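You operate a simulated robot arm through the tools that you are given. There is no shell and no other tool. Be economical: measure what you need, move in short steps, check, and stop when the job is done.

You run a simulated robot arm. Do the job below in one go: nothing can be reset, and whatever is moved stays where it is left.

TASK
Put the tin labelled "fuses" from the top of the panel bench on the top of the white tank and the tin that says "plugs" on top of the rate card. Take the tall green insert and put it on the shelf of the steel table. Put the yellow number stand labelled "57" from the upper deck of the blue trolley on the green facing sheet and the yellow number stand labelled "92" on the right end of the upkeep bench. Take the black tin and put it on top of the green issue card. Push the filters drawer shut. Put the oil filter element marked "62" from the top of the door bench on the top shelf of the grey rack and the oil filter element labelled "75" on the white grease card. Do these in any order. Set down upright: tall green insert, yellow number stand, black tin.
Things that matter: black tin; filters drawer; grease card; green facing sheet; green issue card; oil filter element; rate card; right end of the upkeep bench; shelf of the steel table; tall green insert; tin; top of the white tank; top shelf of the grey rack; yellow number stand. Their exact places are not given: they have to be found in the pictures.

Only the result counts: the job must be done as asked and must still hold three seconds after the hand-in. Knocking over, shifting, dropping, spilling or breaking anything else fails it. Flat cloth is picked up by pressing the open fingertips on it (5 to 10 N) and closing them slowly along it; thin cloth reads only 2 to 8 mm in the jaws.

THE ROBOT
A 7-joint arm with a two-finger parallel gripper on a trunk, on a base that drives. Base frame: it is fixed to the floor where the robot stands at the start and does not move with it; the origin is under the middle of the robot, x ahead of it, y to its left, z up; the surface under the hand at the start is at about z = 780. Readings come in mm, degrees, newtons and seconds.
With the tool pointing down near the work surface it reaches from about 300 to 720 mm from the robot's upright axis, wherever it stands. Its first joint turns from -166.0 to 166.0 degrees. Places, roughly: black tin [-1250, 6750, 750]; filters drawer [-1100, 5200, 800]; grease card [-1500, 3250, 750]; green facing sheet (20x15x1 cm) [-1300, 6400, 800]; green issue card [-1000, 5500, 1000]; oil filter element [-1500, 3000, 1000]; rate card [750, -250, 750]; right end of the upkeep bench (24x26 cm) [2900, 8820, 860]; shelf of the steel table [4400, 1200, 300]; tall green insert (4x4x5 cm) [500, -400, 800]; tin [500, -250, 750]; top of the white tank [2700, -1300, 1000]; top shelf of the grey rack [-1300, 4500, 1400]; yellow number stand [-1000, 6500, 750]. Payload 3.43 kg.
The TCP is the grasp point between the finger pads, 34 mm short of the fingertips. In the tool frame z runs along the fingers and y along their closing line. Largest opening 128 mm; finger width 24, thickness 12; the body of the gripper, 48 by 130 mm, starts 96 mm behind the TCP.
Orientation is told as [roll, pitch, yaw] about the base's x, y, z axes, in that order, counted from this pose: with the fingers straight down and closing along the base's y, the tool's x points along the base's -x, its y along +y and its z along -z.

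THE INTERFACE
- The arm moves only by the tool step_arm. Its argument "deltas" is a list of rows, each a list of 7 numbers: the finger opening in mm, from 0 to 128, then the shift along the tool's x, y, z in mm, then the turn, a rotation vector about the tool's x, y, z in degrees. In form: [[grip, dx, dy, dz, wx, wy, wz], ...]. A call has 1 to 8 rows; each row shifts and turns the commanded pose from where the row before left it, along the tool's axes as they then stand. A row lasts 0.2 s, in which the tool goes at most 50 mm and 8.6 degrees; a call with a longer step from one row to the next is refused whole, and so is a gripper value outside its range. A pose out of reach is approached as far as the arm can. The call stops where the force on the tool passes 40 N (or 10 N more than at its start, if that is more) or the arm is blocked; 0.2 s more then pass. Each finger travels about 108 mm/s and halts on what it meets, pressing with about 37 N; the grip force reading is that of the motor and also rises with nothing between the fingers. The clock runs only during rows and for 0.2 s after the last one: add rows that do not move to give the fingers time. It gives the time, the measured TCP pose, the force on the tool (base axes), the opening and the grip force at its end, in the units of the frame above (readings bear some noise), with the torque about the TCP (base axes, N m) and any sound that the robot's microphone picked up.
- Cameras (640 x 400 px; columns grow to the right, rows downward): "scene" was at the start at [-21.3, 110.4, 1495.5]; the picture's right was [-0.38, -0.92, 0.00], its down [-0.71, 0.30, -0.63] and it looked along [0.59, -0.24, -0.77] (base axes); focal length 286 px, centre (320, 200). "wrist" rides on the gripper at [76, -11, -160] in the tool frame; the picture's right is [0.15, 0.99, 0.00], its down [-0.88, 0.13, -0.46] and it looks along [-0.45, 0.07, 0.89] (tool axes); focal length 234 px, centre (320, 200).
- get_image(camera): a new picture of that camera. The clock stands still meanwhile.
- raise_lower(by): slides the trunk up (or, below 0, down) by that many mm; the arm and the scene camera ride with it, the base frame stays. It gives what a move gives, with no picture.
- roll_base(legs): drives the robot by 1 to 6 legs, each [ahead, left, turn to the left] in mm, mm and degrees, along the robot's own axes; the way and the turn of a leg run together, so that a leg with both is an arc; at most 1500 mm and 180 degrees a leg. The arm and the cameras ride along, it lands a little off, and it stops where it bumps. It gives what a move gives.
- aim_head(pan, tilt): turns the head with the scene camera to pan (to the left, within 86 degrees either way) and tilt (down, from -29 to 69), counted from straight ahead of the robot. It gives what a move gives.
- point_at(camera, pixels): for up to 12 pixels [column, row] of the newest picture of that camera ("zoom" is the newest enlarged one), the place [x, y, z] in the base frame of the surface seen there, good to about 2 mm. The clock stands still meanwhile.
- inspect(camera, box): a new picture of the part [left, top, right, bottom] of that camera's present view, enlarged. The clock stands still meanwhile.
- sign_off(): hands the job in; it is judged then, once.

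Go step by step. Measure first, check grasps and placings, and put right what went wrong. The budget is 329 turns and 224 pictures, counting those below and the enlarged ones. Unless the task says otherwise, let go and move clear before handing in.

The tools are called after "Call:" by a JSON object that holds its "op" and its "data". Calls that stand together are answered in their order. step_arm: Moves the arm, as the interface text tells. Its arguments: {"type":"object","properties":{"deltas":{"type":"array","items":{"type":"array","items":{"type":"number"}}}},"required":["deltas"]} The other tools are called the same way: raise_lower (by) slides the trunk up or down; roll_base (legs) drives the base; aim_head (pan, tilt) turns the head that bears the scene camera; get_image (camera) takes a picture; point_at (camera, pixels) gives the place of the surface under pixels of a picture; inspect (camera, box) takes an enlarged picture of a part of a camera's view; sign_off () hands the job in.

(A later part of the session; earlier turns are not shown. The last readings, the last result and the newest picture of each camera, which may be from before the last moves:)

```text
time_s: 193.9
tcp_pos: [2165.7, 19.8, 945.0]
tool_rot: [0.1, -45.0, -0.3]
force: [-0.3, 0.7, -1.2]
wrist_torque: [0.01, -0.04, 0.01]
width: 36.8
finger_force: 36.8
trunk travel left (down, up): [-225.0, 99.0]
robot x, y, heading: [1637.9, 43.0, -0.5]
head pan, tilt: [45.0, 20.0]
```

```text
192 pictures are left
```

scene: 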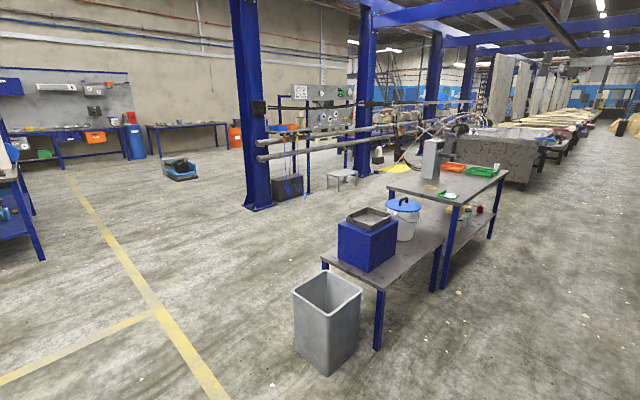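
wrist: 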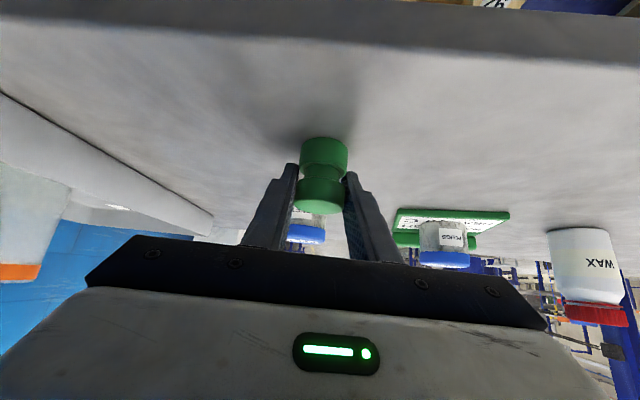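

Steel table is ahead left. Drive along the aisle to x≈3900, turn to face it, and look.

Call:
{"op": "roll_base", "data": {"legs": [[1500, 0, 0], [760, 0, 0], [0, 0, 90]]}}

Call:
{"op": "aim_head", "data": {"pan": 0, "tilt": 35}}

Call:
{"op": "get_image", "data": {"camera": "scene"}}

```text
time_s: 208.8
tcp_pos: [3892.7, 559.4, 944.2]
tool_rot: [0.0, -45.0, 89.5]
force: [0.6, 0.1, 0.0]
wrist_torque: [-0.01, 0.01, 0.0]
width: 36.7
finger_force: 37.4
trunk travel left (down, up): [-225.0, 99.0]
robot x, y, heading: [3868.5, 31.6, 89.6]
head pan, tilt: [45.0, 20.0]
```

```text
time_s: 209.9
tcp_pos: [3892.9, 560.6, 944.5]
tool_rot: [0.0, -45.0, 89.5]
force: [0.0, -0.5, -0.1]
wrist_torque: [-0.03, 0.02, -0.02]
width: 36.4
finger_force: 36.8
trunk travel left (down, up): [-225.0, 99.0]
robot x, y, heading: [3867.4, 28.6, 89.7]
head pan, tilt: [0.0, 35.0]
```

```text
191 pictures are left
```

scene: 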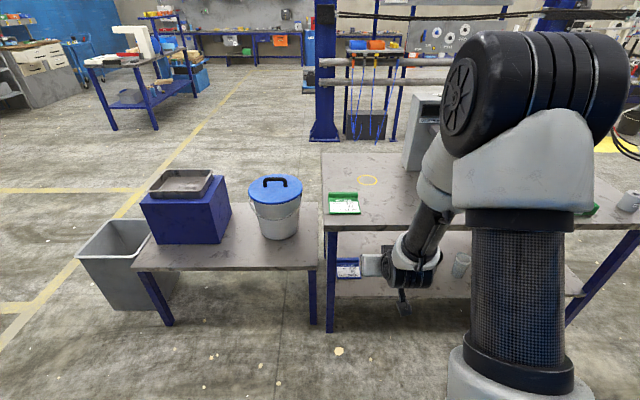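

Measure table front edge, legs and shelf edge.

Call:
{"op": "point_at", "data": {"camera": "scene", "pixels": [[370, 228], [350, 290], [430, 294], [460, 290], [330, 330], [570, 325], [545, 260], [460, 265], [345, 268], [420, 240], [325, 158], [560, 285]]}}

Call:
{"op": "inspect", "data": {"camera": "scene", "box": [310, 200, 640, 350]}}

```text
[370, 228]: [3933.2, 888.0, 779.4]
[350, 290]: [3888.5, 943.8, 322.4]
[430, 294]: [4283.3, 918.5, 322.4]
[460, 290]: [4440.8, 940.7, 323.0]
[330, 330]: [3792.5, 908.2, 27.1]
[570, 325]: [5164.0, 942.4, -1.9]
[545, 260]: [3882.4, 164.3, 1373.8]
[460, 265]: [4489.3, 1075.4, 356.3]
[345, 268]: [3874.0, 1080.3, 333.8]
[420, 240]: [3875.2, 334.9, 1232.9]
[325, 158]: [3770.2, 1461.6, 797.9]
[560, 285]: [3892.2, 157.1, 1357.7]
```

```text
1.94 times, centred on (475, 275) of scene
```

zoom: 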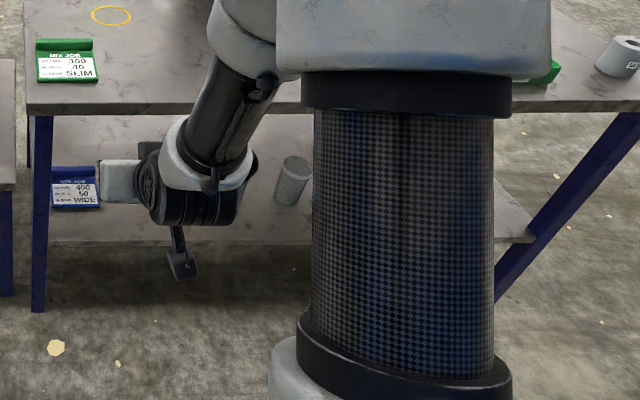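

Shelf at z≈322, front edge y≈910; table front edge y≈885. Check the shelf's contents with the wrist camera.

Call:
{"op": "get_image", "data": {"camera": "wrist"}}

Call:
{"op": "roll_base", "data": {"legs": [[0, -330, 0]]}}

Call:
{"op": "get_image", "data": {"camera": "scene"}}

```text
189 pictures are left
```

wrist: 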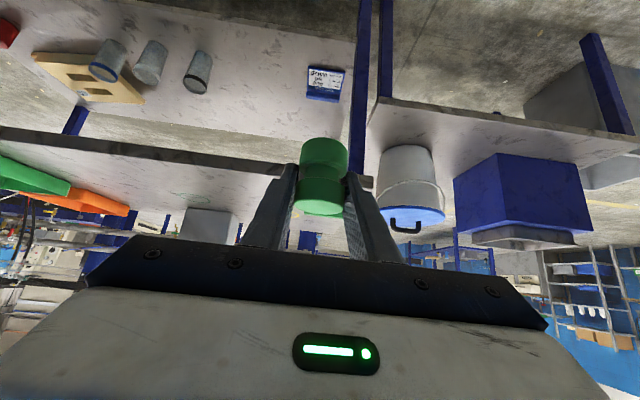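

```text
time_s: 213.7
tcp_pos: [4224.9, 557.7, 942.6]
tool_rot: [0.0, -44.9, 89.7]
force: [-0.2, -0.4, -0.6]
wrist_torque: [0.02, 0.02, -0.02]
width: 36.6
finger_force: 36.4
trunk travel left (down, up): [-225.0, 99.0]
robot x, y, heading: [4202.9, 27.7, 89.5]
head pan, tilt: [0.0, 35.0]
```

```text
188 pictures are left
```

scene: 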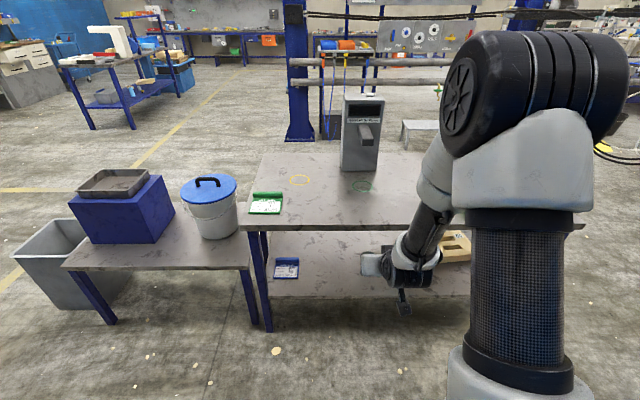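

Call:
{"op": "point_at", "data": {"camera": "scene", "pixels": [[300, 272], [330, 280], [350, 295], [350, 270], [370, 300], [300, 297], [380, 228], [310, 228]]}}

Call:
{"op": "roll_base", "data": {"legs": [[0, 100, 0], [360, 0, 0]]}}

Call:
{"op": "get_image", "data": {"camera": "wrist"}}

```text
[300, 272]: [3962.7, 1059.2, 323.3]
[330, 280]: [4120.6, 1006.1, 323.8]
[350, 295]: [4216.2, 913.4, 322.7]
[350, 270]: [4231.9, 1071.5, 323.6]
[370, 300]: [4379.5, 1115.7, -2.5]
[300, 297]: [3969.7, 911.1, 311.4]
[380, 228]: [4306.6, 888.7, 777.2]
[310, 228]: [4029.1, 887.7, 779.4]
```

```text
time_s: 217.3
tcp_pos: [4126.9, 914.1, 945.2]
tool_rot: [-0.1, -44.9, 89.6]
force: [0.1, -0.1, -0.6]
wrist_torque: [0.0, 0.01, -0.01]
width: 36.8
finger_force: 36.9
trunk travel left (down, up): [-225.0, 99.0]
robot x, y, heading: [4106.5, 384.2, 89.5]
head pan, tilt: [0.0, 35.0]
```

```text
187 pictures are left
```

wrist: 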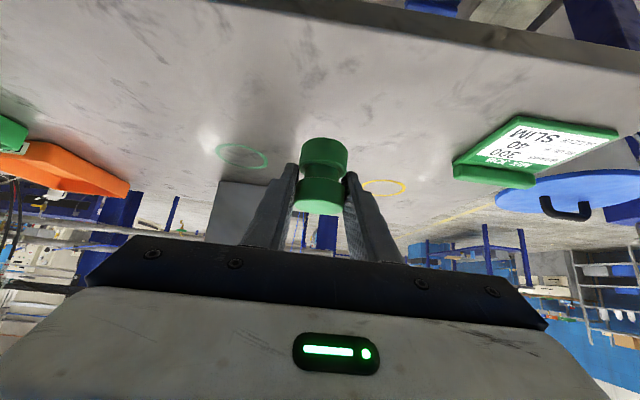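

Surface free at (4120,1006,323). My base box would conflict with a low wrist, so back off 115 mm, then lower the trunk.

Call:
{"op": "roll_base", "data": {"legs": [[-115, 0, 0]]}}

Call:
{"op": "raise_lower", "data": {"by": -220}}

Call:
{"op": "step_arm", "data": {"deltas": [[20, 30, 0, 30, 0, 0, 0], [20, 30, 0, 30, 0, 0, 0], [20, 30, 0, 30, 0, 0, 0], [20, 30, 0, 30, 0, 0, 0]]}}

Call:
{"op": "get_image", "data": {"camera": "scene"}}

```text
time_s: 218.5
tcp_pos: [4127.2, 801.0, 945.0]
tool_rot: [0.0, -45.0, 89.6]
force: [0.3, 0.5, 0.5]
wrist_torque: [0.03, 0.02, 0.02]
width: 36.6
finger_force: 37.4
trunk travel left (down, up): [-225.0, 99.0]
robot x, y, heading: [4103.9, 272.9, 89.6]
head pan, tilt: [0.0, 35.0]
```

```text
time_s: 220.8
tcp_pos: [4127.6, 801.6, 724.2]
tool_rot: [-0.1, -45.0, 89.5]
force: [0.6, 0.0, -0.6]
wrist_torque: [-0.01, 0.03, -0.01]
width: 36.8
finger_force: 37.3
trunk travel left (down, up): [-5.0, 319.0]
robot x, y, heading: [4100.5, 271.7, 89.3]
head pan, tilt: [0.0, 35.0]
```

```text
time_s: 221.8
tcp_pos: [4126.0, 801.7, 553.2]
tool_rot: [0.0, -45.0, 89.6]
force: [0.1, 0.1, -0.9]
wrist_torque: [-0.02, -0.03, -0.02]
width: 36.8
finger_force: 37.5
trunk travel left (down, up): [-5.0, 319.0]
robot x, y, heading: [4102.6, 274.7, 89.2]
head pan, tilt: [0.0, 35.0]
```

```text
186 pictures are left
```

scene: 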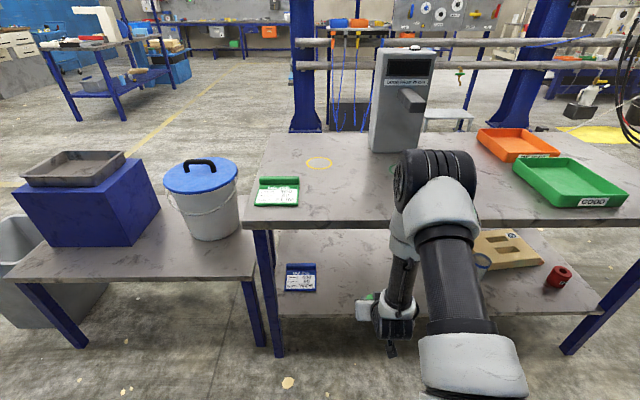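

The arm's elbow may be near the table edge; measure it.

Call:
{"op": "point_at", "data": {"camera": "scene", "pixels": [[435, 185], [425, 240], [405, 275], [400, 165], [390, 310], [400, 222], [465, 222]]}}

```text
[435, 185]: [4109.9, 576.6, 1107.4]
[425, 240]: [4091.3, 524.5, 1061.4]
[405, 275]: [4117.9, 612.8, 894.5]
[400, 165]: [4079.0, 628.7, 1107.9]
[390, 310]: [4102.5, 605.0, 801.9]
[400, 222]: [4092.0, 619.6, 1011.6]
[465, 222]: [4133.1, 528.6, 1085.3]
```

Elbow is above and well back. Move down and forward together in stages.

Call:
{"op": "step_arm", "data": {"deltas": [[20, 14, 0, 42, 0, 0, 0], [20, 14, 0, 42, 0, 0, 0], [20, 0, 0, 42, 0, 0, 0], [20, 0, 0, 42, 0, 0, 0]]}}

Call:
{"op": "get_image", "data": {"camera": "scene"}}

Call:
{"op": "get_image", "data": {"camera": "wrist"}}

```text
time_s: 222.8
tcp_pos: [4128.0, 899.9, 414.2]
tool_rot: [0.0, -45.0, 89.5]
force: [-0.6, 0.2, -0.9]
wrist_torque: [-0.05, 0.03, 0.02]
width: 36.7
finger_force: 37.1
trunk travel left (down, up): [-5.0, 319.0]
robot x, y, heading: [4105.1, 271.4, 89.2]
head pan, tilt: [0.0, 35.0]
```

```text
185 pictures are left
```

scene: 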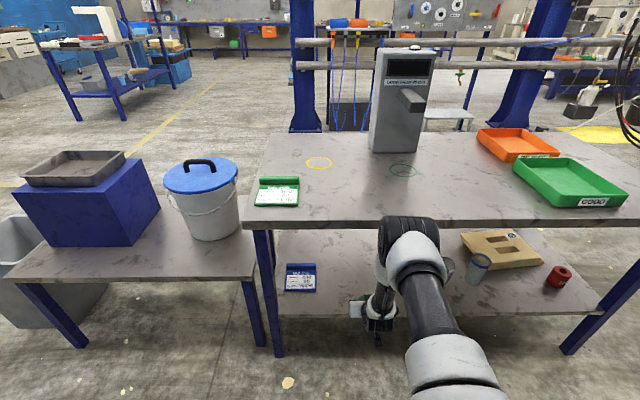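

```text
184 pictures are left
```

wrist: 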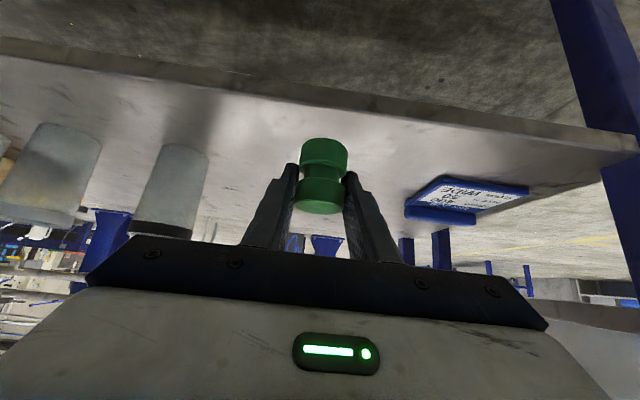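

Call:
{"op": "point_at", "data": {"camera": "scene", "pixels": [[405, 222], [385, 235], [410, 250], [380, 270], [435, 300], [350, 222]]}}

```text
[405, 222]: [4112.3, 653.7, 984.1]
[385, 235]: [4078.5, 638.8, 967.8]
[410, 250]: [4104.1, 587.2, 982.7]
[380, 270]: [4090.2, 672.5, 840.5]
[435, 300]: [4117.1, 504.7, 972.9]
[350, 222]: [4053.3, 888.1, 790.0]
```

Good clearance (elbow at y≈700, edge 888). Go on: forward 74, down 46.

Call:
{"op": "step_arm", "data": {"deltas": [[20, -20, 0, 32, 0, 0, 0], [20, -10, 0, 28, 0, 0, 0], [20, 5, 0, 5, 0, 0, 0], [20, 0, 0, 0, 0, 0, 0]]}}

Call:
{"op": "get_image", "data": {"camera": "wrist"}}

```text
time_s: 223.8
tcp_pos: [4128.3, 963.6, 388.6]
tool_rot: [0.0, -45.0, 89.5]
force: [-0.6, -0.6, -0.4]
wrist_torque: [0.01, 0.02, 0.02]
width: 36.6
finger_force: 37.4
trunk travel left (down, up): [-5.0, 319.0]
robot x, y, heading: [4103.2, 277.7, 89.5]
head pan, tilt: [0.0, 35.0]
```

```text
183 pictures are left
```

wrist: 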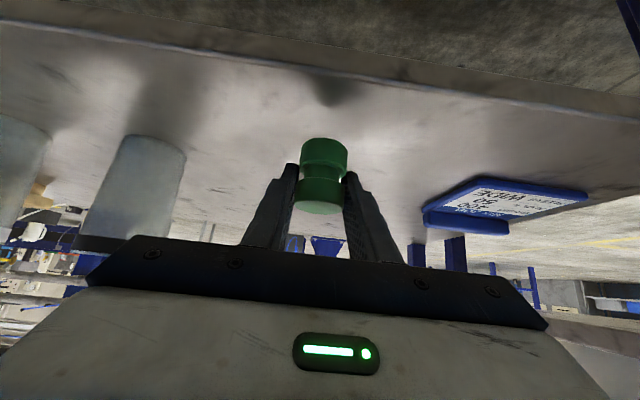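

Call:
{"op": "step_arm", "data": {"deltas": [[20, 12, 0, 20, 0, 0, 0], [20, 2, 0, 2, 0, 0, 0], [20, 0, 0, 0, 0, 0, 0]]}}

```text
time_s: 224.6
tcp_pos: [4129.1, 970.1, 365.1]
tool_rot: [0.0, -45.2, 89.5]
force: [0.2, -1.1, 11.6]
wrist_torque: [-0.12, -0.01, 0.04]
width: 36.8
finger_force: 37.2
trunk travel left (down, up): [-5.0, 319.0]
robot x, y, heading: [4104.8, 273.4, 89.4]
head pan, tilt: [0.0, 35.0]
```

Contact felt (11.6 N). Ease up 1 mm, release and back out along the tool axis.

Call:
{"op": "step_arm", "data": {"deltas": [[20, -0.7, 0, -0.7, 0, 0, 0], [40, 0, 0, 0, 0, 0, 0], [60, 0, 0, 0, 0, 0, 0], [70, 0, 0, 0, 0, 0, 0], [70, 0, 0, -40, 0, 0, 0], [70, 0, 0, -40, 0, 0, 0], [70, 0, 0, -40, 0, 0, 0]]}}

Call:
{"op": "get_image", "data": {"camera": "wrist"}}

```text
time_s: 226.2
tcp_pos: [4128.3, 882.3, 448.1]
tool_rot: [0.0, -44.9, 89.5]
force: [0.0, -0.6, 0.1]
wrist_torque: [-0.01, 0.03, 0.0]
width: 70.0
finger_force: 0.1
trunk travel left (down, up): [-5.0, 319.0]
robot x, y, heading: [4103.7, 273.1, 89.4]
head pan, tilt: [0.0, 35.0]
```

```text
182 pictures are left
```

wrist: 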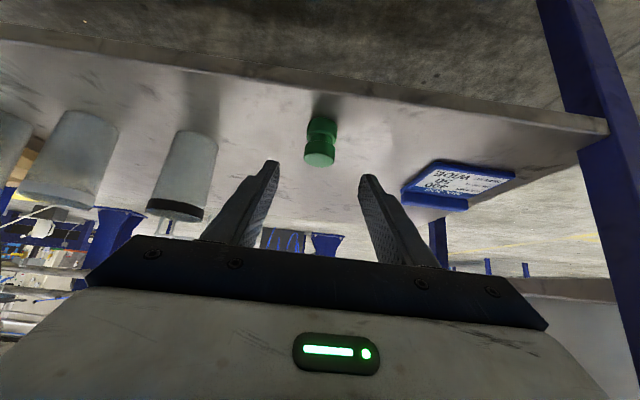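

Insert stands upright on the shelf. Back the base out, raise the arm, straighten the tool.

Call:
{"op": "roll_base", "data": {"legs": [[-400, 0, 0]]}}

Call:
{"op": "raise_lower", "data": {"by": 220}}

Call:
{"op": "step_arm", "data": {"deltas": [[70, 0, 0, -45, 0, 0, 0], [70, 0, 0, -45, 0, 0, 0], [70, -33, 0, -33, 0, 0, 0], [70, -33, 0, -33, 0, 0, 0], [70, -33, 0, -33, 0, 0, 0], [70, -33, 0, -33, 0, 0, 0]]}}

Call:
{"op": "step_arm", "data": {"deltas": [[70, 0, 0, 0, 0, 7.5, 0], [70, 0, 0, 0, 0, 7.5, 0], [70, 0, 0, 0, 0, 7.5, 0], [70, 0, 0, 0, 0, 7.5, 0], [70, 0, 0, 0, 0, 7.5, 0], [70, 0, 0, 0, 0, 7.5, 0], [70, 0, 0, -45, 0, 0, 0]]}}

Call:
{"op": "roll_base", "data": {"legs": [[0, 1500, 0], [0, 950, 0], [1500, 0, 0], [600, 0, 60]]}}

Call:
{"op": "aim_head", "data": {"pan": 0, "tilt": 15}}

Call:
{"op": "get_image", "data": {"camera": "scene"}}

```text
time_s: 228.7
tcp_pos: [4123.6, 484.6, 449.4]
tool_rot: [-0.1, -45.0, 89.6]
force: [0.0, 0.8, 1.2]
wrist_torque: [-0.01, 0.02, -0.04]
width: 70.1
finger_force: 0.1
trunk travel left (down, up): [-5.0, 319.0]
robot x, y, heading: [4101.0, -124.1, 89.7]
head pan, tilt: [0.0, 35.0]
```

```text
time_s: 231.0
tcp_pos: [4121.8, 485.1, 669.0]
tool_rot: [0.0, -45.0, 89.7]
force: [0.2, 0.4, 0.3]
wrist_torque: [0.02, -0.01, -0.03]
width: 70.2
finger_force: 0.0
trunk travel left (down, up): [-225.0, 99.0]
robot x, y, heading: [4098.9, -126.3, 89.9]
head pan, tilt: [0.0, 35.0]
```

```text
time_s: 232.4
tcp_pos: [4121.4, 422.8, 919.2]
tool_rot: [0.0, -44.9, 89.6]
force: [0.3, 0.0, -0.5]
wrist_torque: [0.02, 0.01, -0.04]
width: 70.0
finger_force: 0.1
trunk travel left (down, up): [-225.0, 99.0]
robot x, y, heading: [4103.2, -123.0, 89.9]
head pan, tilt: [0.0, 35.0]
```

```text
time_s: 234.0
tcp_pos: [4122.2, 423.0, 965.2]
tool_rot: [-0.1, 0.1, 89.8]
force: [0.7, -0.7, -1.2]
wrist_torque: [0.0, 0.01, 0.03]
width: 69.8
finger_force: 0.0
trunk travel left (down, up): [-225.0, 99.0]
robot x, y, heading: [4098.5, -122.5, 89.6]
head pan, tilt: [0.0, 35.0]
```

```text
time_s: 267.9
tcp_pos: [871.0, 2139.3, 965.7]
tool_rot: [0.0, 0.1, 149.8]
force: [0.4, -0.3, 0.5]
wrist_torque: [0.02, 0.0, 0.0]
width: 69.7
finger_force: 0.0
trunk travel left (down, up): [-225.0, 99.0]
robot x, y, heading: [1337.5, 1847.9, 150.1]
head pan, tilt: [0.0, 35.0]
cut short: leg 4
```

```text
time_s: 268.7
tcp_pos: [870.5, 2139.2, 966.1]
tool_rot: [0.0, 0.0, 149.9]
force: [-1.1, 0.4, -1.0]
wrist_torque: [-0.02, 0.01, 0.02]
width: 69.9
finger_force: 0.2
trunk travel left (down, up): [-225.0, 99.0]
robot x, y, heading: [1333.4, 1846.2, 149.7]
head pan, tilt: [0.0, 15.0]
```

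```text
181 pictures are left
```

scene: 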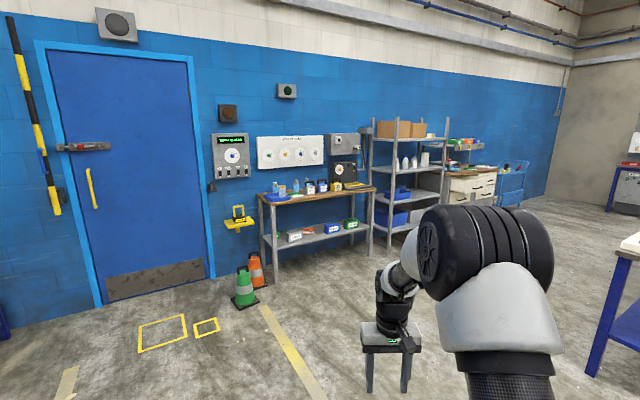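

Leg 4 ended practically complete. I see the door bench (320,190), grey rack (410,180), drawer cabinet (475,185) and blue trolley (510,180). Measure places.

Call:
{"op": "point_at", "data": {"camera": "scene", "pixels": [[268, 205], [370, 190], [320, 196], [275, 280], [388, 262], [440, 160], [470, 175], [505, 185], [245, 300], [300, 300], [600, 350], [420, 130]]}}

Call:
{"op": "inspect", "data": {"camera": "scene", "box": [250, 100, 550, 280]}}

```text
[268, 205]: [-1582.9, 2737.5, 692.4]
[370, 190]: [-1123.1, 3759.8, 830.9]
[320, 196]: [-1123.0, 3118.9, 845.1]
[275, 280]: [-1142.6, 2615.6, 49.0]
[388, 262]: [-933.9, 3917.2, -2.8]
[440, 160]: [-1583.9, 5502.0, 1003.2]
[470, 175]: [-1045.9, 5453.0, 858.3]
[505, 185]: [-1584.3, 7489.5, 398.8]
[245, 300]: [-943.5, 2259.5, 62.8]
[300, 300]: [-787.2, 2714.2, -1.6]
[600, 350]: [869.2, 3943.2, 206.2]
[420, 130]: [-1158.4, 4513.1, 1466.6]
```

```text
2.13 times, centred on (400, 190) of scene
```

zoom: 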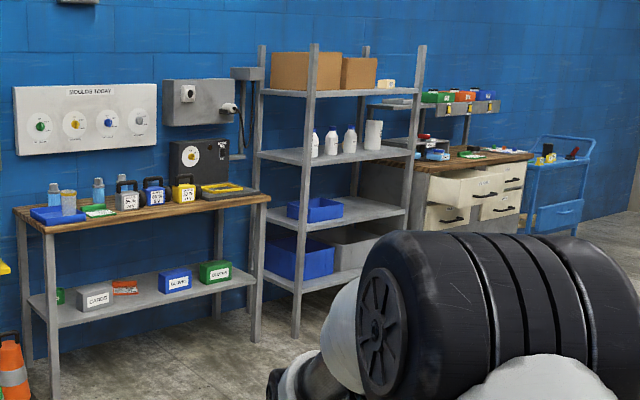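

Door bench front x≈-1123, y 2615–3760, top ≈845. Drive to face it.

Call:
{"op": "roll_base", "data": {"legs": [[0, 0, 30], [0, -1200, 0], [1500, 0, 0], [230, 0, 0]]}}

Call:
{"op": "aim_head", "data": {"pan": 0, "tilt": 40}}

Call:
{"op": "get_image", "data": {"camera": "scene"}}

Call:
{"op": "get_image", "data": {"camera": "wrist"}}

```text
time_s: 290.3
tcp_pos: [-943.4, 3066.6, 965.3]
tool_rot: [-0.1, 0.0, 179.4]
force: [0.1, -0.4, 0.8]
wrist_torque: [0.01, 0.0, 0.02]
width: 70.0
finger_force: 0.1
trunk travel left (down, up): [-225.0, 99.0]
robot x, y, heading: [-396.0, 3043.2, 179.7]
head pan, tilt: [0.0, 15.0]
```

```text
time_s: 291.2
tcp_pos: [-943.2, 3066.5, 965.4]
tool_rot: [0.0, 0.0, 179.3]
force: [-0.2, -0.5, 0.3]
wrist_torque: [0.0, 0.04, 0.0]
width: 69.8
finger_force: 0.0
trunk travel left (down, up): [-225.0, 99.0]
robot x, y, heading: [-401.1, 3041.6, 179.6]
head pan, tilt: [0.0, 40.0]
```

```text
179 pictures are left
```

scene: 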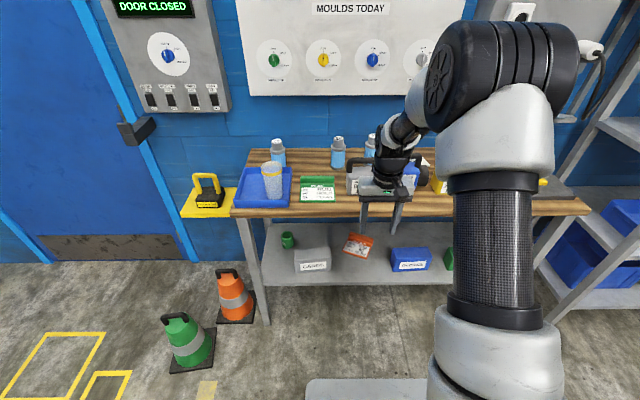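

```text
178 pictures are left
```

wrist: 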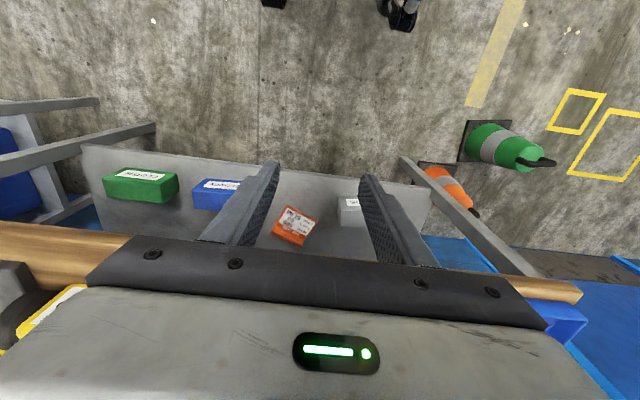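

Zoom on the bench top contents.

Call:
{"op": "inspect", "data": {"camera": "scene", "box": [220, 110, 480, 230]}}

```text
2.46 times, centred on (350, 170) of scene
```

zoom: 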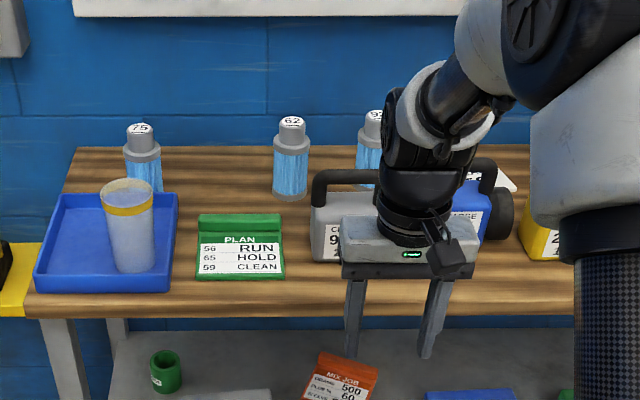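

Filters 75, 62 and a third are at the back. Measure them; then move the arm back to see the white grease card at zoom (505,180).

Call:
{"op": "point_at", "data": {"camera": "zoom", "pixels": [[140, 128], [140, 150], [128, 165], [161, 165], [292, 122], [292, 145], [274, 165], [308, 165], [292, 195], [360, 165], [505, 183], [240, 250]]}}

Call:
{"op": "step_arm", "data": {"deltas": [[70, 48, 0, 0, 0, 0, 0], [70, 48, 0, 0, 0, 0, 0], [70, 48, 0, 0, 0, 0, 0]]}}

Call:
{"op": "roll_base", "data": {"legs": [[0, -180, 0]]}}

Call:
{"op": "get_image", "data": {"camera": "scene"}}

```text
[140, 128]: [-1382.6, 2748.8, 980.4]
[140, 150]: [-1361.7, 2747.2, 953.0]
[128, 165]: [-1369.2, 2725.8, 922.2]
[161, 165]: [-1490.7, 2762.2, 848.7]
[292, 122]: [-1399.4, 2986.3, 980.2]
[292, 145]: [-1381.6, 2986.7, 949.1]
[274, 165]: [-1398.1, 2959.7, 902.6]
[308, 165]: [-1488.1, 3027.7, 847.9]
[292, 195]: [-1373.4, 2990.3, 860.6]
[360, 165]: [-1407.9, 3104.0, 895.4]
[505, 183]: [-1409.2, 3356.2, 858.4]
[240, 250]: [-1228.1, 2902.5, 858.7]
```

```text
time_s: 292.0
tcp_pos: [-801.5, 3065.8, 965.7]
tool_rot: [0.0, 0.0, 179.4]
force: [-0.2, 0.3, -0.4]
wrist_torque: [0.0, -0.03, -0.01]
width: 70.0
finger_force: 0.1
trunk travel left (down, up): [-225.0, 99.0]
robot x, y, heading: [-397.2, 3041.6, 179.5]
head pan, tilt: [0.0, 40.0]
```

```text
time_s: 294.3
tcp_pos: [-800.1, 3242.2, 964.7]
tool_rot: [0.0, 0.0, 179.2]
force: [-0.3, -0.1, -0.4]
wrist_torque: [0.01, -0.01, 0.0]
width: 70.1
finger_force: 0.1
trunk travel left (down, up): [-225.0, 99.0]
robot x, y, heading: [-393.8, 3220.3, 179.2]
head pan, tilt: [0.0, 40.0]
```

```text
176 pictures are left
```

scene: 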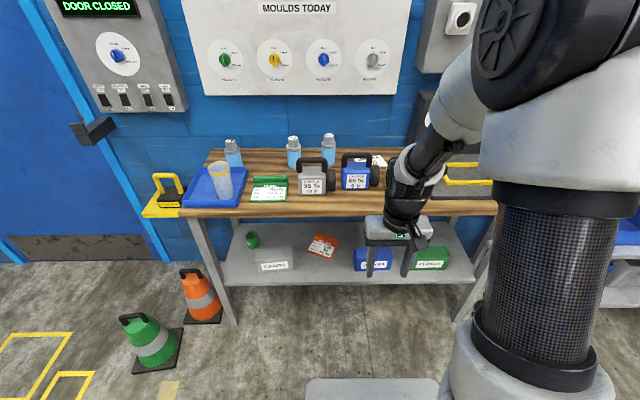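

Call:
{"op": "inspect", "data": {"camera": "scene", "box": [270, 120, 430, 210]}}

```text
4.00 times, centred on (350, 165) of scene
```

zoom: 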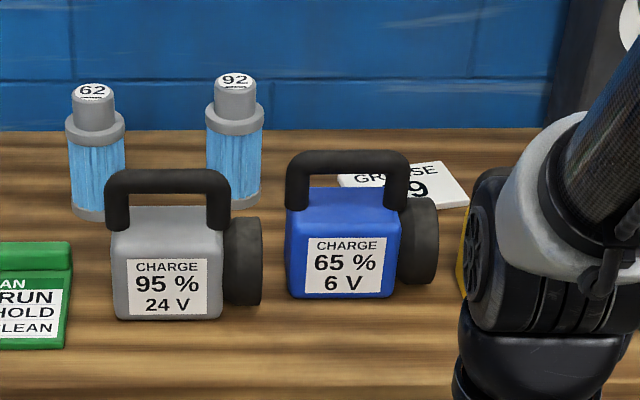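

White GREASE card lies behind the blue lamp. Measure the card, lamp heights.

Call:
{"op": "point_at", "data": {"camera": "zoom", "pixels": [[340, 180], [440, 163], [468, 200], [440, 185], [415, 170], [345, 160], [300, 155], [425, 205], [232, 80], [92, 90], [165, 175], [380, 182]]}}

Call:
{"op": "aim_head", "data": {"pan": -45, "tilt": 15}}

Call:
{"op": "get_image", "data": {"camera": "scene"}}

```text
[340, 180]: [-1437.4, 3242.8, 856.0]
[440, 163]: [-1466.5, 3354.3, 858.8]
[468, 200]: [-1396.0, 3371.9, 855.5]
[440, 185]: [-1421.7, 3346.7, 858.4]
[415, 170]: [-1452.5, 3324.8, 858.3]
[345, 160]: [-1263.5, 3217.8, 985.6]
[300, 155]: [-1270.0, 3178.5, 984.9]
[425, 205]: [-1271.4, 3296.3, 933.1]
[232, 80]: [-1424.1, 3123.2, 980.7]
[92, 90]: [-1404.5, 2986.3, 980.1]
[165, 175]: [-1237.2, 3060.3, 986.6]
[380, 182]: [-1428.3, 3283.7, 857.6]
```

```text
time_s: 295.5
tcp_pos: [-799.9, 3242.0, 965.3]
tool_rot: [0.0, 0.0, 179.2]
force: [0.3, 0.3, -0.7]
wrist_torque: [0.05, -0.02, -0.02]
width: 69.7
finger_force: 0.1
trunk travel left (down, up): [-225.0, 99.0]
robot x, y, heading: [-391.1, 3216.5, 179.1]
head pan, tilt: [-45.0, 15.0]
```

```text
174 pictures are left
```

scene: 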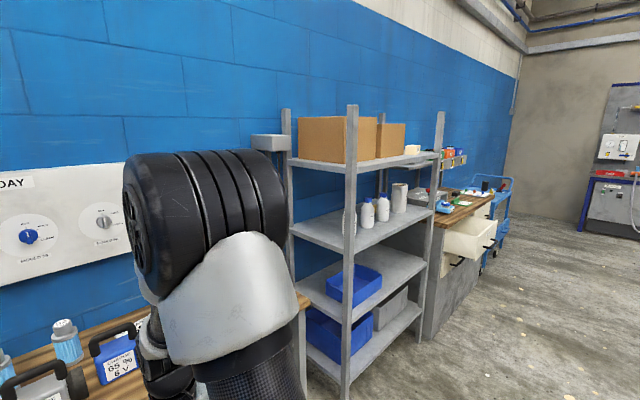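

Grease card centre ≈(-1416,3308), z 858; lamp handles reach 986. Raise the trunk, and drive to (-780,3050) where both 75 and the card are in reach.

Call:
{"op": "raise_lower", "data": {"by": 95}}

Call:
{"op": "roll_base", "data": {"legs": [[385, 168, 0]]}}

Call:
{"op": "aim_head", "data": {"pan": 15, "tilt": 45}}

Call:
{"op": "get_image", "data": {"camera": "scene"}}

```text
time_s: 296.8
tcp_pos: [-800.4, 3243.0, 1060.3]
tool_rot: [0.1, 0.0, 179.1]
force: [0.1, -0.4, 0.0]
wrist_torque: [-0.01, -0.01, 0.01]
width: 70.1
finger_force: 0.0
trunk travel left (down, up): [-320.0, 4.0]
robot x, y, heading: [-396.1, 3217.1, 179.5]
head pan, tilt: [-45.0, 15.0]
```

```text
time_s: 299.4
tcp_pos: [-1193.2, 3078.7, 1059.4]
tool_rot: [0.0, 0.0, 179.2]
force: [-0.2, -0.1, 0.4]
wrist_torque: [-0.02, -0.01, 0.02]
width: 70.2
finger_force: 0.1
trunk travel left (down, up): [-320.0, 4.0]
robot x, y, heading: [-786.3, 3054.4, 179.1]
head pan, tilt: [-45.0, 15.0]
```

```text
time_s: 300.7
tcp_pos: [-1194.5, 3078.6, 1060.1]
tool_rot: [0.0, -0.1, 179.1]
force: [-0.2, -0.4, -0.1]
wrist_torque: [0.0, -0.02, -0.04]
width: 70.0
finger_force: 0.1
trunk travel left (down, up): [-320.0, 4.0]
robot x, y, heading: [-790.7, 3054.1, 179.1]
head pan, tilt: [15.0, 45.0]
```

```text
173 pictures are left
```

scene: 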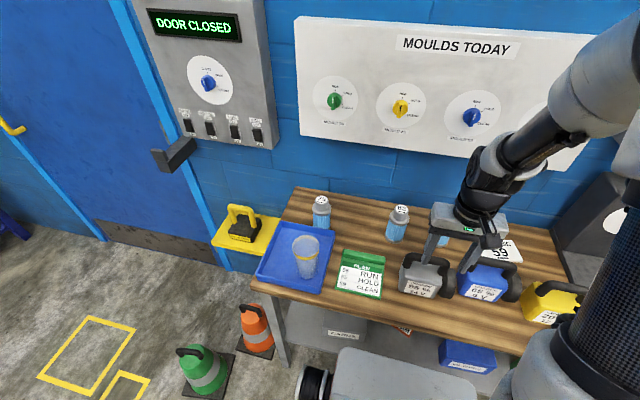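

Move above filter 75 at about (-1388,2749).

Call:
{"op": "step_arm", "data": {"deltas": [[90, -24, 41, 0, 0, 0, 0], [90, -24, 41, 0, 0, 0, 0], [90, -24, 41, 0, 0, 0, 0], [90, -24, 42, 0, 0, 0, 0], [90, -24, 42, 0, 0, 0, 0], [90, -23, 42, 0, 0, 0, 0], [90, -23, 42, 0, 0, 0, 0], [90, -23, 41, 0, 0, 0, 0]]}}

Call:
{"op": "get_image", "data": {"camera": "wrist"}}

Call:
{"op": "get_image", "data": {"camera": "scene"}}

```text
time_s: 302.5
tcp_pos: [-1386.4, 2749.0, 1059.9]
tool_rot: [0.0, 0.1, 179.3]
force: [-0.9, 0.2, 1.4]
wrist_torque: [-0.02, 0.01, 0.04]
width: 90.0
finger_force: 0.1
trunk travel left (down, up): [-320.0, 4.0]
robot x, y, heading: [-784.0, 3051.6, 179.3]
head pan, tilt: [15.0, 45.0]
```

```text
172 pictures are left
```

wrist: 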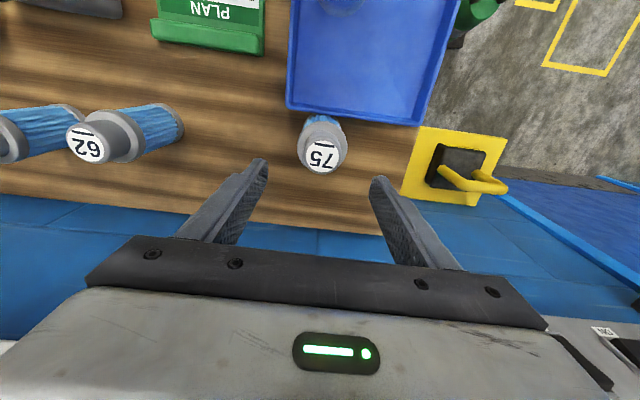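

```text
171 pictures are left
```

scene: 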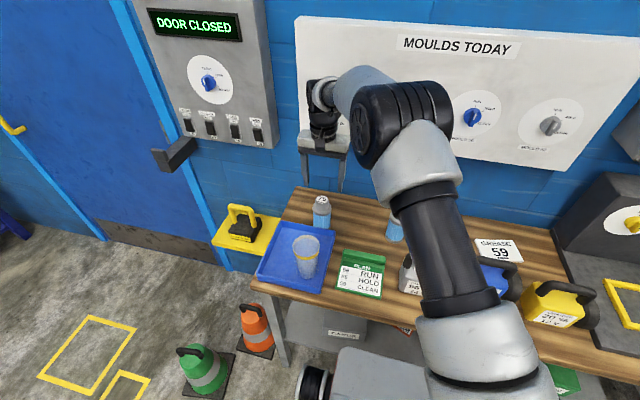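

Measure cap edges of 75 and the card corners now visible at scene (498,250).

Call:
{"op": "point_at", "data": {"camera": "wrist", "pixels": [[307, 157], [337, 157], [322, 171], [322, 143], [300, 150], [345, 150], [322, 120]]}}

Call:
{"op": "point_at", "data": {"camera": "scene", "pixels": [[474, 240], [515, 243], [523, 260], [488, 258], [498, 250], [397, 232], [398, 210]]}}

```text
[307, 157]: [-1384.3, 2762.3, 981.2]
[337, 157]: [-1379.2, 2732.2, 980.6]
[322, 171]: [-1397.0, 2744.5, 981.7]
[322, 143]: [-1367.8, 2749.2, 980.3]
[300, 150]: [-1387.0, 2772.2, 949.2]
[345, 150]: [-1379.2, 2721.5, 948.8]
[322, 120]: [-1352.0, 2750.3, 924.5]
```

```text
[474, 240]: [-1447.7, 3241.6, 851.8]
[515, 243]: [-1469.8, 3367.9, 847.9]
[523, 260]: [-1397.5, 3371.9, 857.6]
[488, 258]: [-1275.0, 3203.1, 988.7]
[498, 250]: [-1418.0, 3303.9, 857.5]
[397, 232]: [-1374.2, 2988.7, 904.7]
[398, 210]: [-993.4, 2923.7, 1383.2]
```

Centre (-1382,2747). Descend to 905 and grip.

Call:
{"op": "step_arm", "data": {"deltas": [[90, 4, 2, 45, 0, 0, 0], [90, 0, 0, 45, 0, 0, 0], [90, 0, 0, 45, 0, 0, 0], [90, 0, 0, 20, 0, 0, 0], [70, 0, 0, 0, 0, 0, 0], [50, 0, 0, 0, 0, 0, 0], [35, 0, 0, 0, 0, 0, 0], [35, 0, 0, 0, 0, 0, 0]]}}

```text
time_s: 304.3
tcp_pos: [-1382.7, 2747.7, 904.3]
tool_rot: [0.0, 0.0, 179.2]
force: [-0.3, 0.2, 0.4]
wrist_torque: [0.07, 0.07, -0.04]
width: 59.1
finger_force: 37.4
trunk travel left (down, up): [-320.0, 4.0]
robot x, y, heading: [-788.6, 3052.3, 179.3]
head pan, tilt: [15.0, 45.0]
```

Held (59 mm). Lift 165 and carry along the back of the bench to the card.

Call:
{"op": "step_arm", "data": {"deltas": [[35, 0, 0, -42, 0, 0, 0], [35, 0, 0, -42, 0, 0, 0], [35, 0, 0, -42, 0, 0, 0], [35, 0, 0, -42, 0, 0, 0], [35, -4, -46, 0, 0, 0, 0], [35, -4, -46, 0, 0, 0, 0], [35, -4, -47, 0, 0, 0, 0], [35, -4, -47, 0, 0, 0, 0]]}}

Call:
{"op": "step_arm", "data": {"deltas": [[35, -4, -46, 0, 0, 0, 0], [35, -4, -46, 0, 0, 0, 0], [35, -4, -46, 0, 0, 0, 0], [35, -3, -46, 0, 0, 0, 0], [35, -3, -46, 0, 0, 0, 0], [35, -3, -46, 0, 0, 0, 0], [35, -3, -46, 0, 0, 0, 0], [35, -3, -48, 0, 0, 0, 0]]}}

Call:
{"op": "get_image", "data": {"camera": "wrist"}}

Call:
{"op": "get_image", "data": {"camera": "scene"}}

```text
time_s: 306.1
tcp_pos: [-1397.5, 2936.3, 1069.9]
tool_rot: [-0.1, 0.0, 179.3]
force: [-0.7, -0.5, -1.4]
wrist_torque: [0.03, 0.01, 0.01]
width: 59.2
finger_force: 36.7
trunk travel left (down, up): [-320.0, 4.0]
robot x, y, heading: [-790.2, 3052.8, 179.0]
head pan, tilt: [15.0, 45.0]
```

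```text
time_s: 307.9
tcp_pos: [-1417.2, 3304.4, 1072.8]
tool_rot: [0.0, 0.0, 179.3]
force: [-0.2, -0.3, -2.6]
wrist_torque: [-0.03, 0.0, -0.02]
width: 59.0
finger_force: 36.9
trunk travel left (down, up): [-320.0, 4.0]
robot x, y, heading: [-788.7, 3057.7, 179.1]
head pan, tilt: [15.0, 45.0]
```

```text
170 pictures are left
```

wrist: 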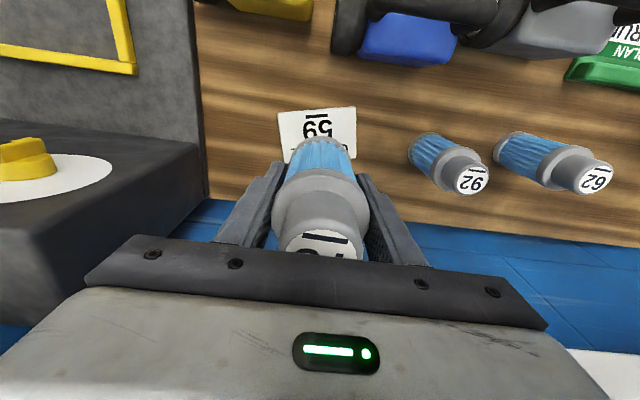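

```text
169 pictures are left
```

scene: 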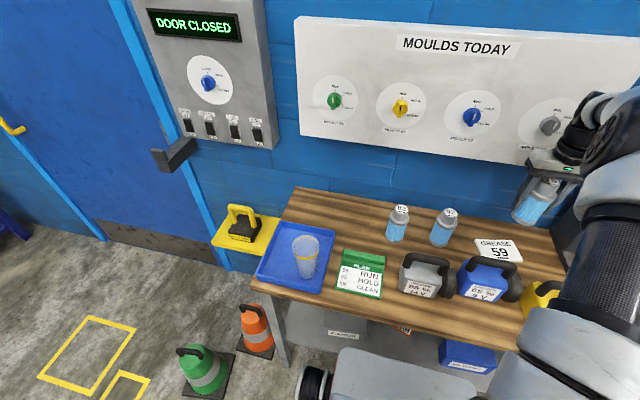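

The dark dial box is close on the left; measure its edge, and the card under the filter.

Call:
{"op": "point_at", "data": {"camera": "wrist", "pixels": [[190, 150], [205, 150], [203, 195], [170, 160], [280, 115], [353, 108], [355, 150], [285, 165]]}}

```text
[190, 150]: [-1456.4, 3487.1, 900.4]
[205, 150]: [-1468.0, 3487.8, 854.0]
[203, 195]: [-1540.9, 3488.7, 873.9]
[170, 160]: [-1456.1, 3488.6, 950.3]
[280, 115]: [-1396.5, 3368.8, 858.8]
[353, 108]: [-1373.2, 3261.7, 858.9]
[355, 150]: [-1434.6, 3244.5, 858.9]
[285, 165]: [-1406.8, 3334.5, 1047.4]
```

Box is at y≥3487: clear. Lower onto the card (contact expected at TCP 916).

Call:
{"op": "step_arm", "data": {"deltas": [[35, 0, 0, 45, 0, 0, 0], [35, 0, 0, 45, 0, 0, 0], [35, 0, 0, 45, 0, 0, 0], [35, 0, 0, 17, 0, 0, 0], [35, 0, 0, 3, 0, 0, 0], [35, 0, 0, 0, 0, 0, 0]]}}

```text
time_s: 309.3
tcp_pos: [-1416.5, 3302.6, 918.1]
tool_rot: [0.0, 0.0, 179.2]
force: [0.4, -1.6, 3.5]
wrist_torque: [-0.19, 0.0, 0.02]
width: 59.2
finger_force: 37.0
trunk travel left (down, up): [-320.0, 4.0]
robot x, y, heading: [-788.4, 3051.7, 179.1]
head pan, tilt: [15.0, 45.0]
```

Contact. Release and rise.

Call:
{"op": "step_arm", "data": {"deltas": [[50, 0, 0, 0.5, 0, 0, 0], [70, 0, 0, 0, 0, 0, 0], [90, 0, 0, 0, 0, 0, 0], [90, 0, 0, -45, 0, 0, 0], [90, 0, 0, -45, 0, 0, 0], [90, 0, 0, -45, 0, 0, 0], [90, 30, 0, -20, 0, 0, 0]]}}

Call:
{"op": "get_image", "data": {"camera": "wrist"}}

Call:
{"op": "aim_head", "data": {"pan": -50, "tilt": 10}}

Call:
{"op": "get_image", "data": {"camera": "scene"}}

```text
time_s: 310.9
tcp_pos: [-1388.3, 3302.2, 1070.4]
tool_rot: [0.0, 0.0, 179.2]
force: [-1.0, 0.0, -0.4]
wrist_torque: [0.01, -0.02, 0.0]
width: 90.3
finger_force: 0.1
trunk travel left (down, up): [-320.0, 4.0]
robot x, y, heading: [-787.8, 3053.2, 179.0]
head pan, tilt: [15.0, 45.0]
```

```text
168 pictures are left
```

wrist: 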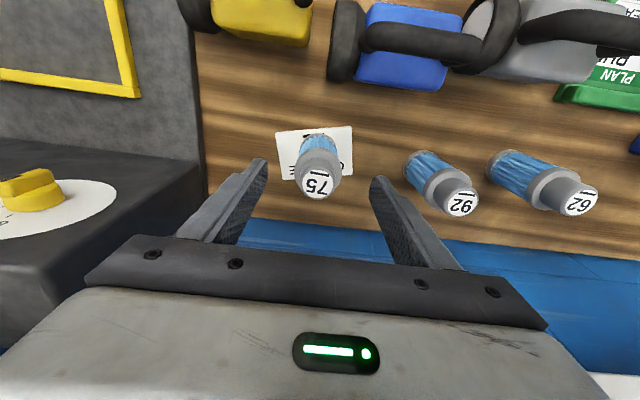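

```text
time_s: 312.2
tcp_pos: [-1388.5, 3303.8, 1069.6]
tool_rot: [0.0, 0.0, 179.2]
force: [0.3, 0.2, 0.6]
wrist_torque: [0.03, 0.01, 0.0]
width: 90.1
finger_force: 0.1
trunk travel left (down, up): [-320.0, 4.0]
robot x, y, heading: [-784.9, 3053.0, 179.3]
head pan, tilt: [-50.0, 10.0]
```

```text
167 pictures are left
```

scene: 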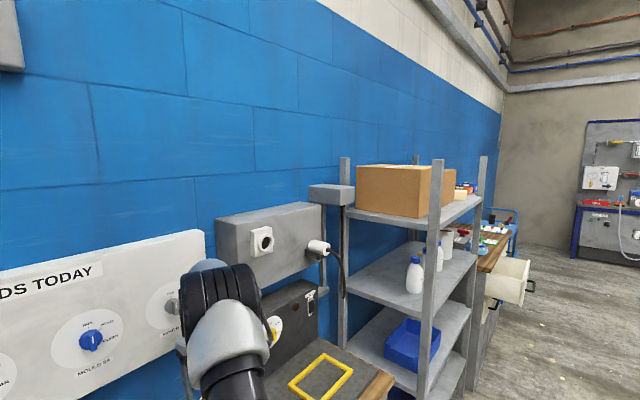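

Filter 75 stands on the card. Measure the rack's top shelf to choose how to grip 62.

Call:
{"op": "point_at", "data": {"camera": "scene", "pixels": [[420, 217], [370, 207], [470, 200], [400, 175], [430, 210], [452, 190], [465, 190], [438, 165], [484, 165], [455, 213], [395, 165]]}}

Call:
{"op": "inspect", "data": {"camera": "scene", "box": [330, 140, 510, 250]}}

```text
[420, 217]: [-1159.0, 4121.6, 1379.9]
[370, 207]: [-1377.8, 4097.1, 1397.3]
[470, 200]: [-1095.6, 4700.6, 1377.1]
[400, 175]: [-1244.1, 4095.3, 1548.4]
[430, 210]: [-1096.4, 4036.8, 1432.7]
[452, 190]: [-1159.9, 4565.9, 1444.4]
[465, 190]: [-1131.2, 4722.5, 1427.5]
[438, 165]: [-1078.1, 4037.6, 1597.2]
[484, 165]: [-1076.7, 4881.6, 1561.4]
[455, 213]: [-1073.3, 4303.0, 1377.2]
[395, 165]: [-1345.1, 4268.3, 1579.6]
```

```text
3.56 times, centred on (420, 195) of scene
```

zoom: 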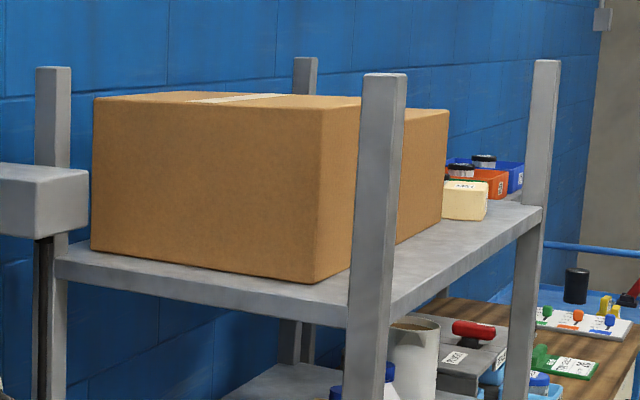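

Top shelf z≈1395, front x≈-1073, free around y 4570–4860. Test whether the arm reaches z≈1480 with a vertical tool.

Call:
{"op": "step_arm", "data": {"deltas": [[90, 20, 0, -46, 0, 0, 0], [90, 20, 0, -46, 0, 0, 0], [90, 20, 0, -46, 0, 0, 0], [90, 0, 0, -50, 0, 0, 0], [90, 0, 0, -50, 0, 0, 0], [90, 0, 0, -50, 0, 0, 0], [90, 0, 0, -50, 0, 0, 0], [90, 0, 0, -50, 0, 0, 0]]}}

```text
refused: row 1 steps farther than a row can; nothing moved
```

Call:
{"op": "step_arm", "data": {"deltas": [[90, 20, 0, -42, 0, 0, 0], [90, 20, 0, -42, 0, 0, 0], [90, 20, 0, -42, 0, 0, 0], [90, 0, 0, -49, 0, 0, 0], [90, 0, 0, -49, 0, 0, 0], [90, 0, 0, -49, 0, 0, 0], [90, 0, 0, -49, 0, 0, 0], [90, 0, 0, -49, 0, 0, 0]]}}

```text
time_s: 314.0
tcp_pos: [-1324.7, 3300.6, 1427.4]
tool_rot: [-0.1, -0.2, 179.2]
force: [1.2, -0.6, -0.3]
wrist_torque: [0.0, 0.04, 0.01]
width: 90.0
finger_force: 0.0
out of reach, approached as far as the arm can: row 8
trunk travel left (down, up): [-320.0, 4.0]
robot x, y, heading: [-786.5, 3059.5, 179.4]
head pan, tilt: [-50.0, 10.0]
```

Vertical limit is ~1427 at 590 mm radius; at a shorter radius (≈450) it will reach higher, so a vertical grip is fine. Go over filter 62.

Call:
{"op": "step_arm", "data": {"deltas": [[90, -9, 39, 28, 0, 0, 0], [90, -9, 39, 28, 0, 0, 0], [90, -9, 39, 28, 0, 0, 0], [90, -9, 39, 28, 0, 0, 0], [90, -9, 40, 28, 0, 0, 0], [90, -9, 40, 28, 0, 0, 0], [90, -9, 40, 28, 0, 0, 0], [90, -8, 40, 28, 0, 0, 0]]}}

Call:
{"op": "step_arm", "data": {"deltas": [[90, 0, 0, 45, 0, 0, 0], [90, 0, 0, 45, 0, 0, 0], [90, 0, 0, 45, 0, 0, 0], [90, 0, 0, 0, 0, 0, 0]]}}

Call:
{"op": "get_image", "data": {"camera": "wrist"}}

```text
time_s: 315.8
tcp_pos: [-1397.4, 2983.8, 1202.9]
tool_rot: [0.0, 0.0, 179.1]
force: [-0.1, -0.2, -0.3]
wrist_torque: [0.02, 0.01, 0.01]
width: 90.0
finger_force: 0.0
trunk travel left (down, up): [-320.0, 4.0]
robot x, y, heading: [-789.3, 3057.1, 179.4]
head pan, tilt: [-50.0, 10.0]
```

```text
time_s: 316.8
tcp_pos: [-1398.4, 2983.5, 1069.8]
tool_rot: [0.0, 0.0, 179.2]
force: [0.6, -0.1, 0.3]
wrist_torque: [0.03, -0.02, 0.0]
width: 90.2
finger_force: 0.1
trunk travel left (down, up): [-320.0, 4.0]
robot x, y, heading: [-787.6, 3052.7, 178.8]
head pan, tilt: [-50.0, 10.0]
```

```text
165 pictures are left
```

wrist: 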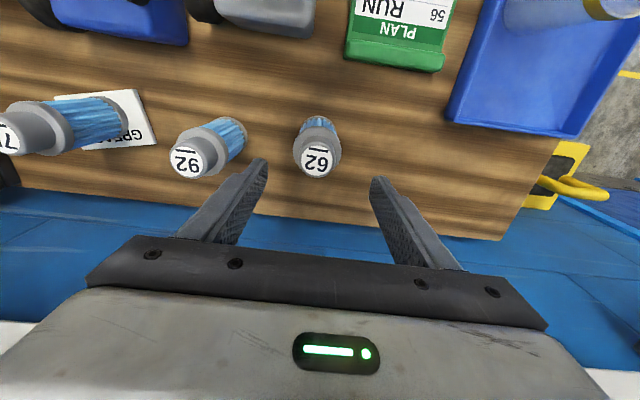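

Call:
{"op": "point_at", "data": {"camera": "wrist", "pixels": [[303, 161], [331, 161], [317, 174], [317, 147]]}}

```text
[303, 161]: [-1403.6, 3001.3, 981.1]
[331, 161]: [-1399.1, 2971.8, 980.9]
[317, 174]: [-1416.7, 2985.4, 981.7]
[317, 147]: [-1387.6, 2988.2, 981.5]
```

Centre (-1402,2986.5). Descend to 893 and grip.

Call:
{"op": "step_arm", "data": {"deltas": [[90, -4, -3, 45, 0, 0, 0], [90, 0, 0, 45, 0, 0, 0], [90, 0, 0, 45, 0, 0, 0], [90, 0, 0, 42, 0, 0, 0], [70, 0, 0, 0, 0, 0, 0], [50, 0, 0, 0, 0, 0, 0], [35, 0, 0, 0, 0, 0, 0], [35, 0, 0, 0, 0, 0, 0]]}}

Call:
{"op": "step_arm", "data": {"deltas": [[35, 0, 0, -45, 0, 0, 0], [35, 0, 0, -45, 0, 0, 0], [35, 0, 0, -45, 0, 0, 0], [35, 0, 0, -45, 0, 0, 0], [35, 45, 0, -10, 0, 0, 0], [35, 45, 0, -10, 0, 0, 0], [35, 45, 0, -10, 0, 0, 0], [35, 45, 0, -10, 0, 0, 0]]}}

Call:
{"op": "get_image", "data": {"camera": "wrist"}}

```text
time_s: 318.6
tcp_pos: [-1401.4, 2986.2, 893.2]
tool_rot: [0.0, 0.0, 179.2]
force: [-0.7, 0.9, 0.8]
wrist_torque: [0.03, 0.12, 0.01]
width: 59.4
finger_force: 36.7
trunk travel left (down, up): [-320.0, 4.0]
robot x, y, heading: [-791.9, 3054.4, 179.3]
head pan, tilt: [-50.0, 10.0]
```

```text
time_s: 320.4
tcp_pos: [-1221.4, 2986.2, 1109.5]
tool_rot: [0.0, 0.0, 179.3]
force: [-0.8, 0.9, -1.8]
wrist_torque: [0.0, 0.02, 0.01]
width: 59.3
finger_force: 36.9
trunk travel left (down, up): [-320.0, 4.0]
robot x, y, heading: [-788.6, 3054.7, 178.7]
head pan, tilt: [-50.0, 10.0]
```

```text
164 pictures are left
```

wrist: 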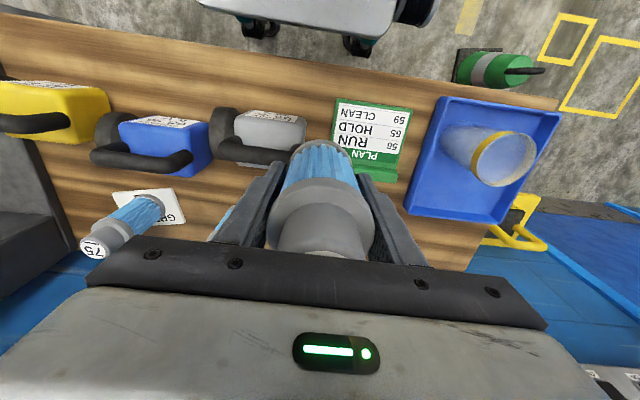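

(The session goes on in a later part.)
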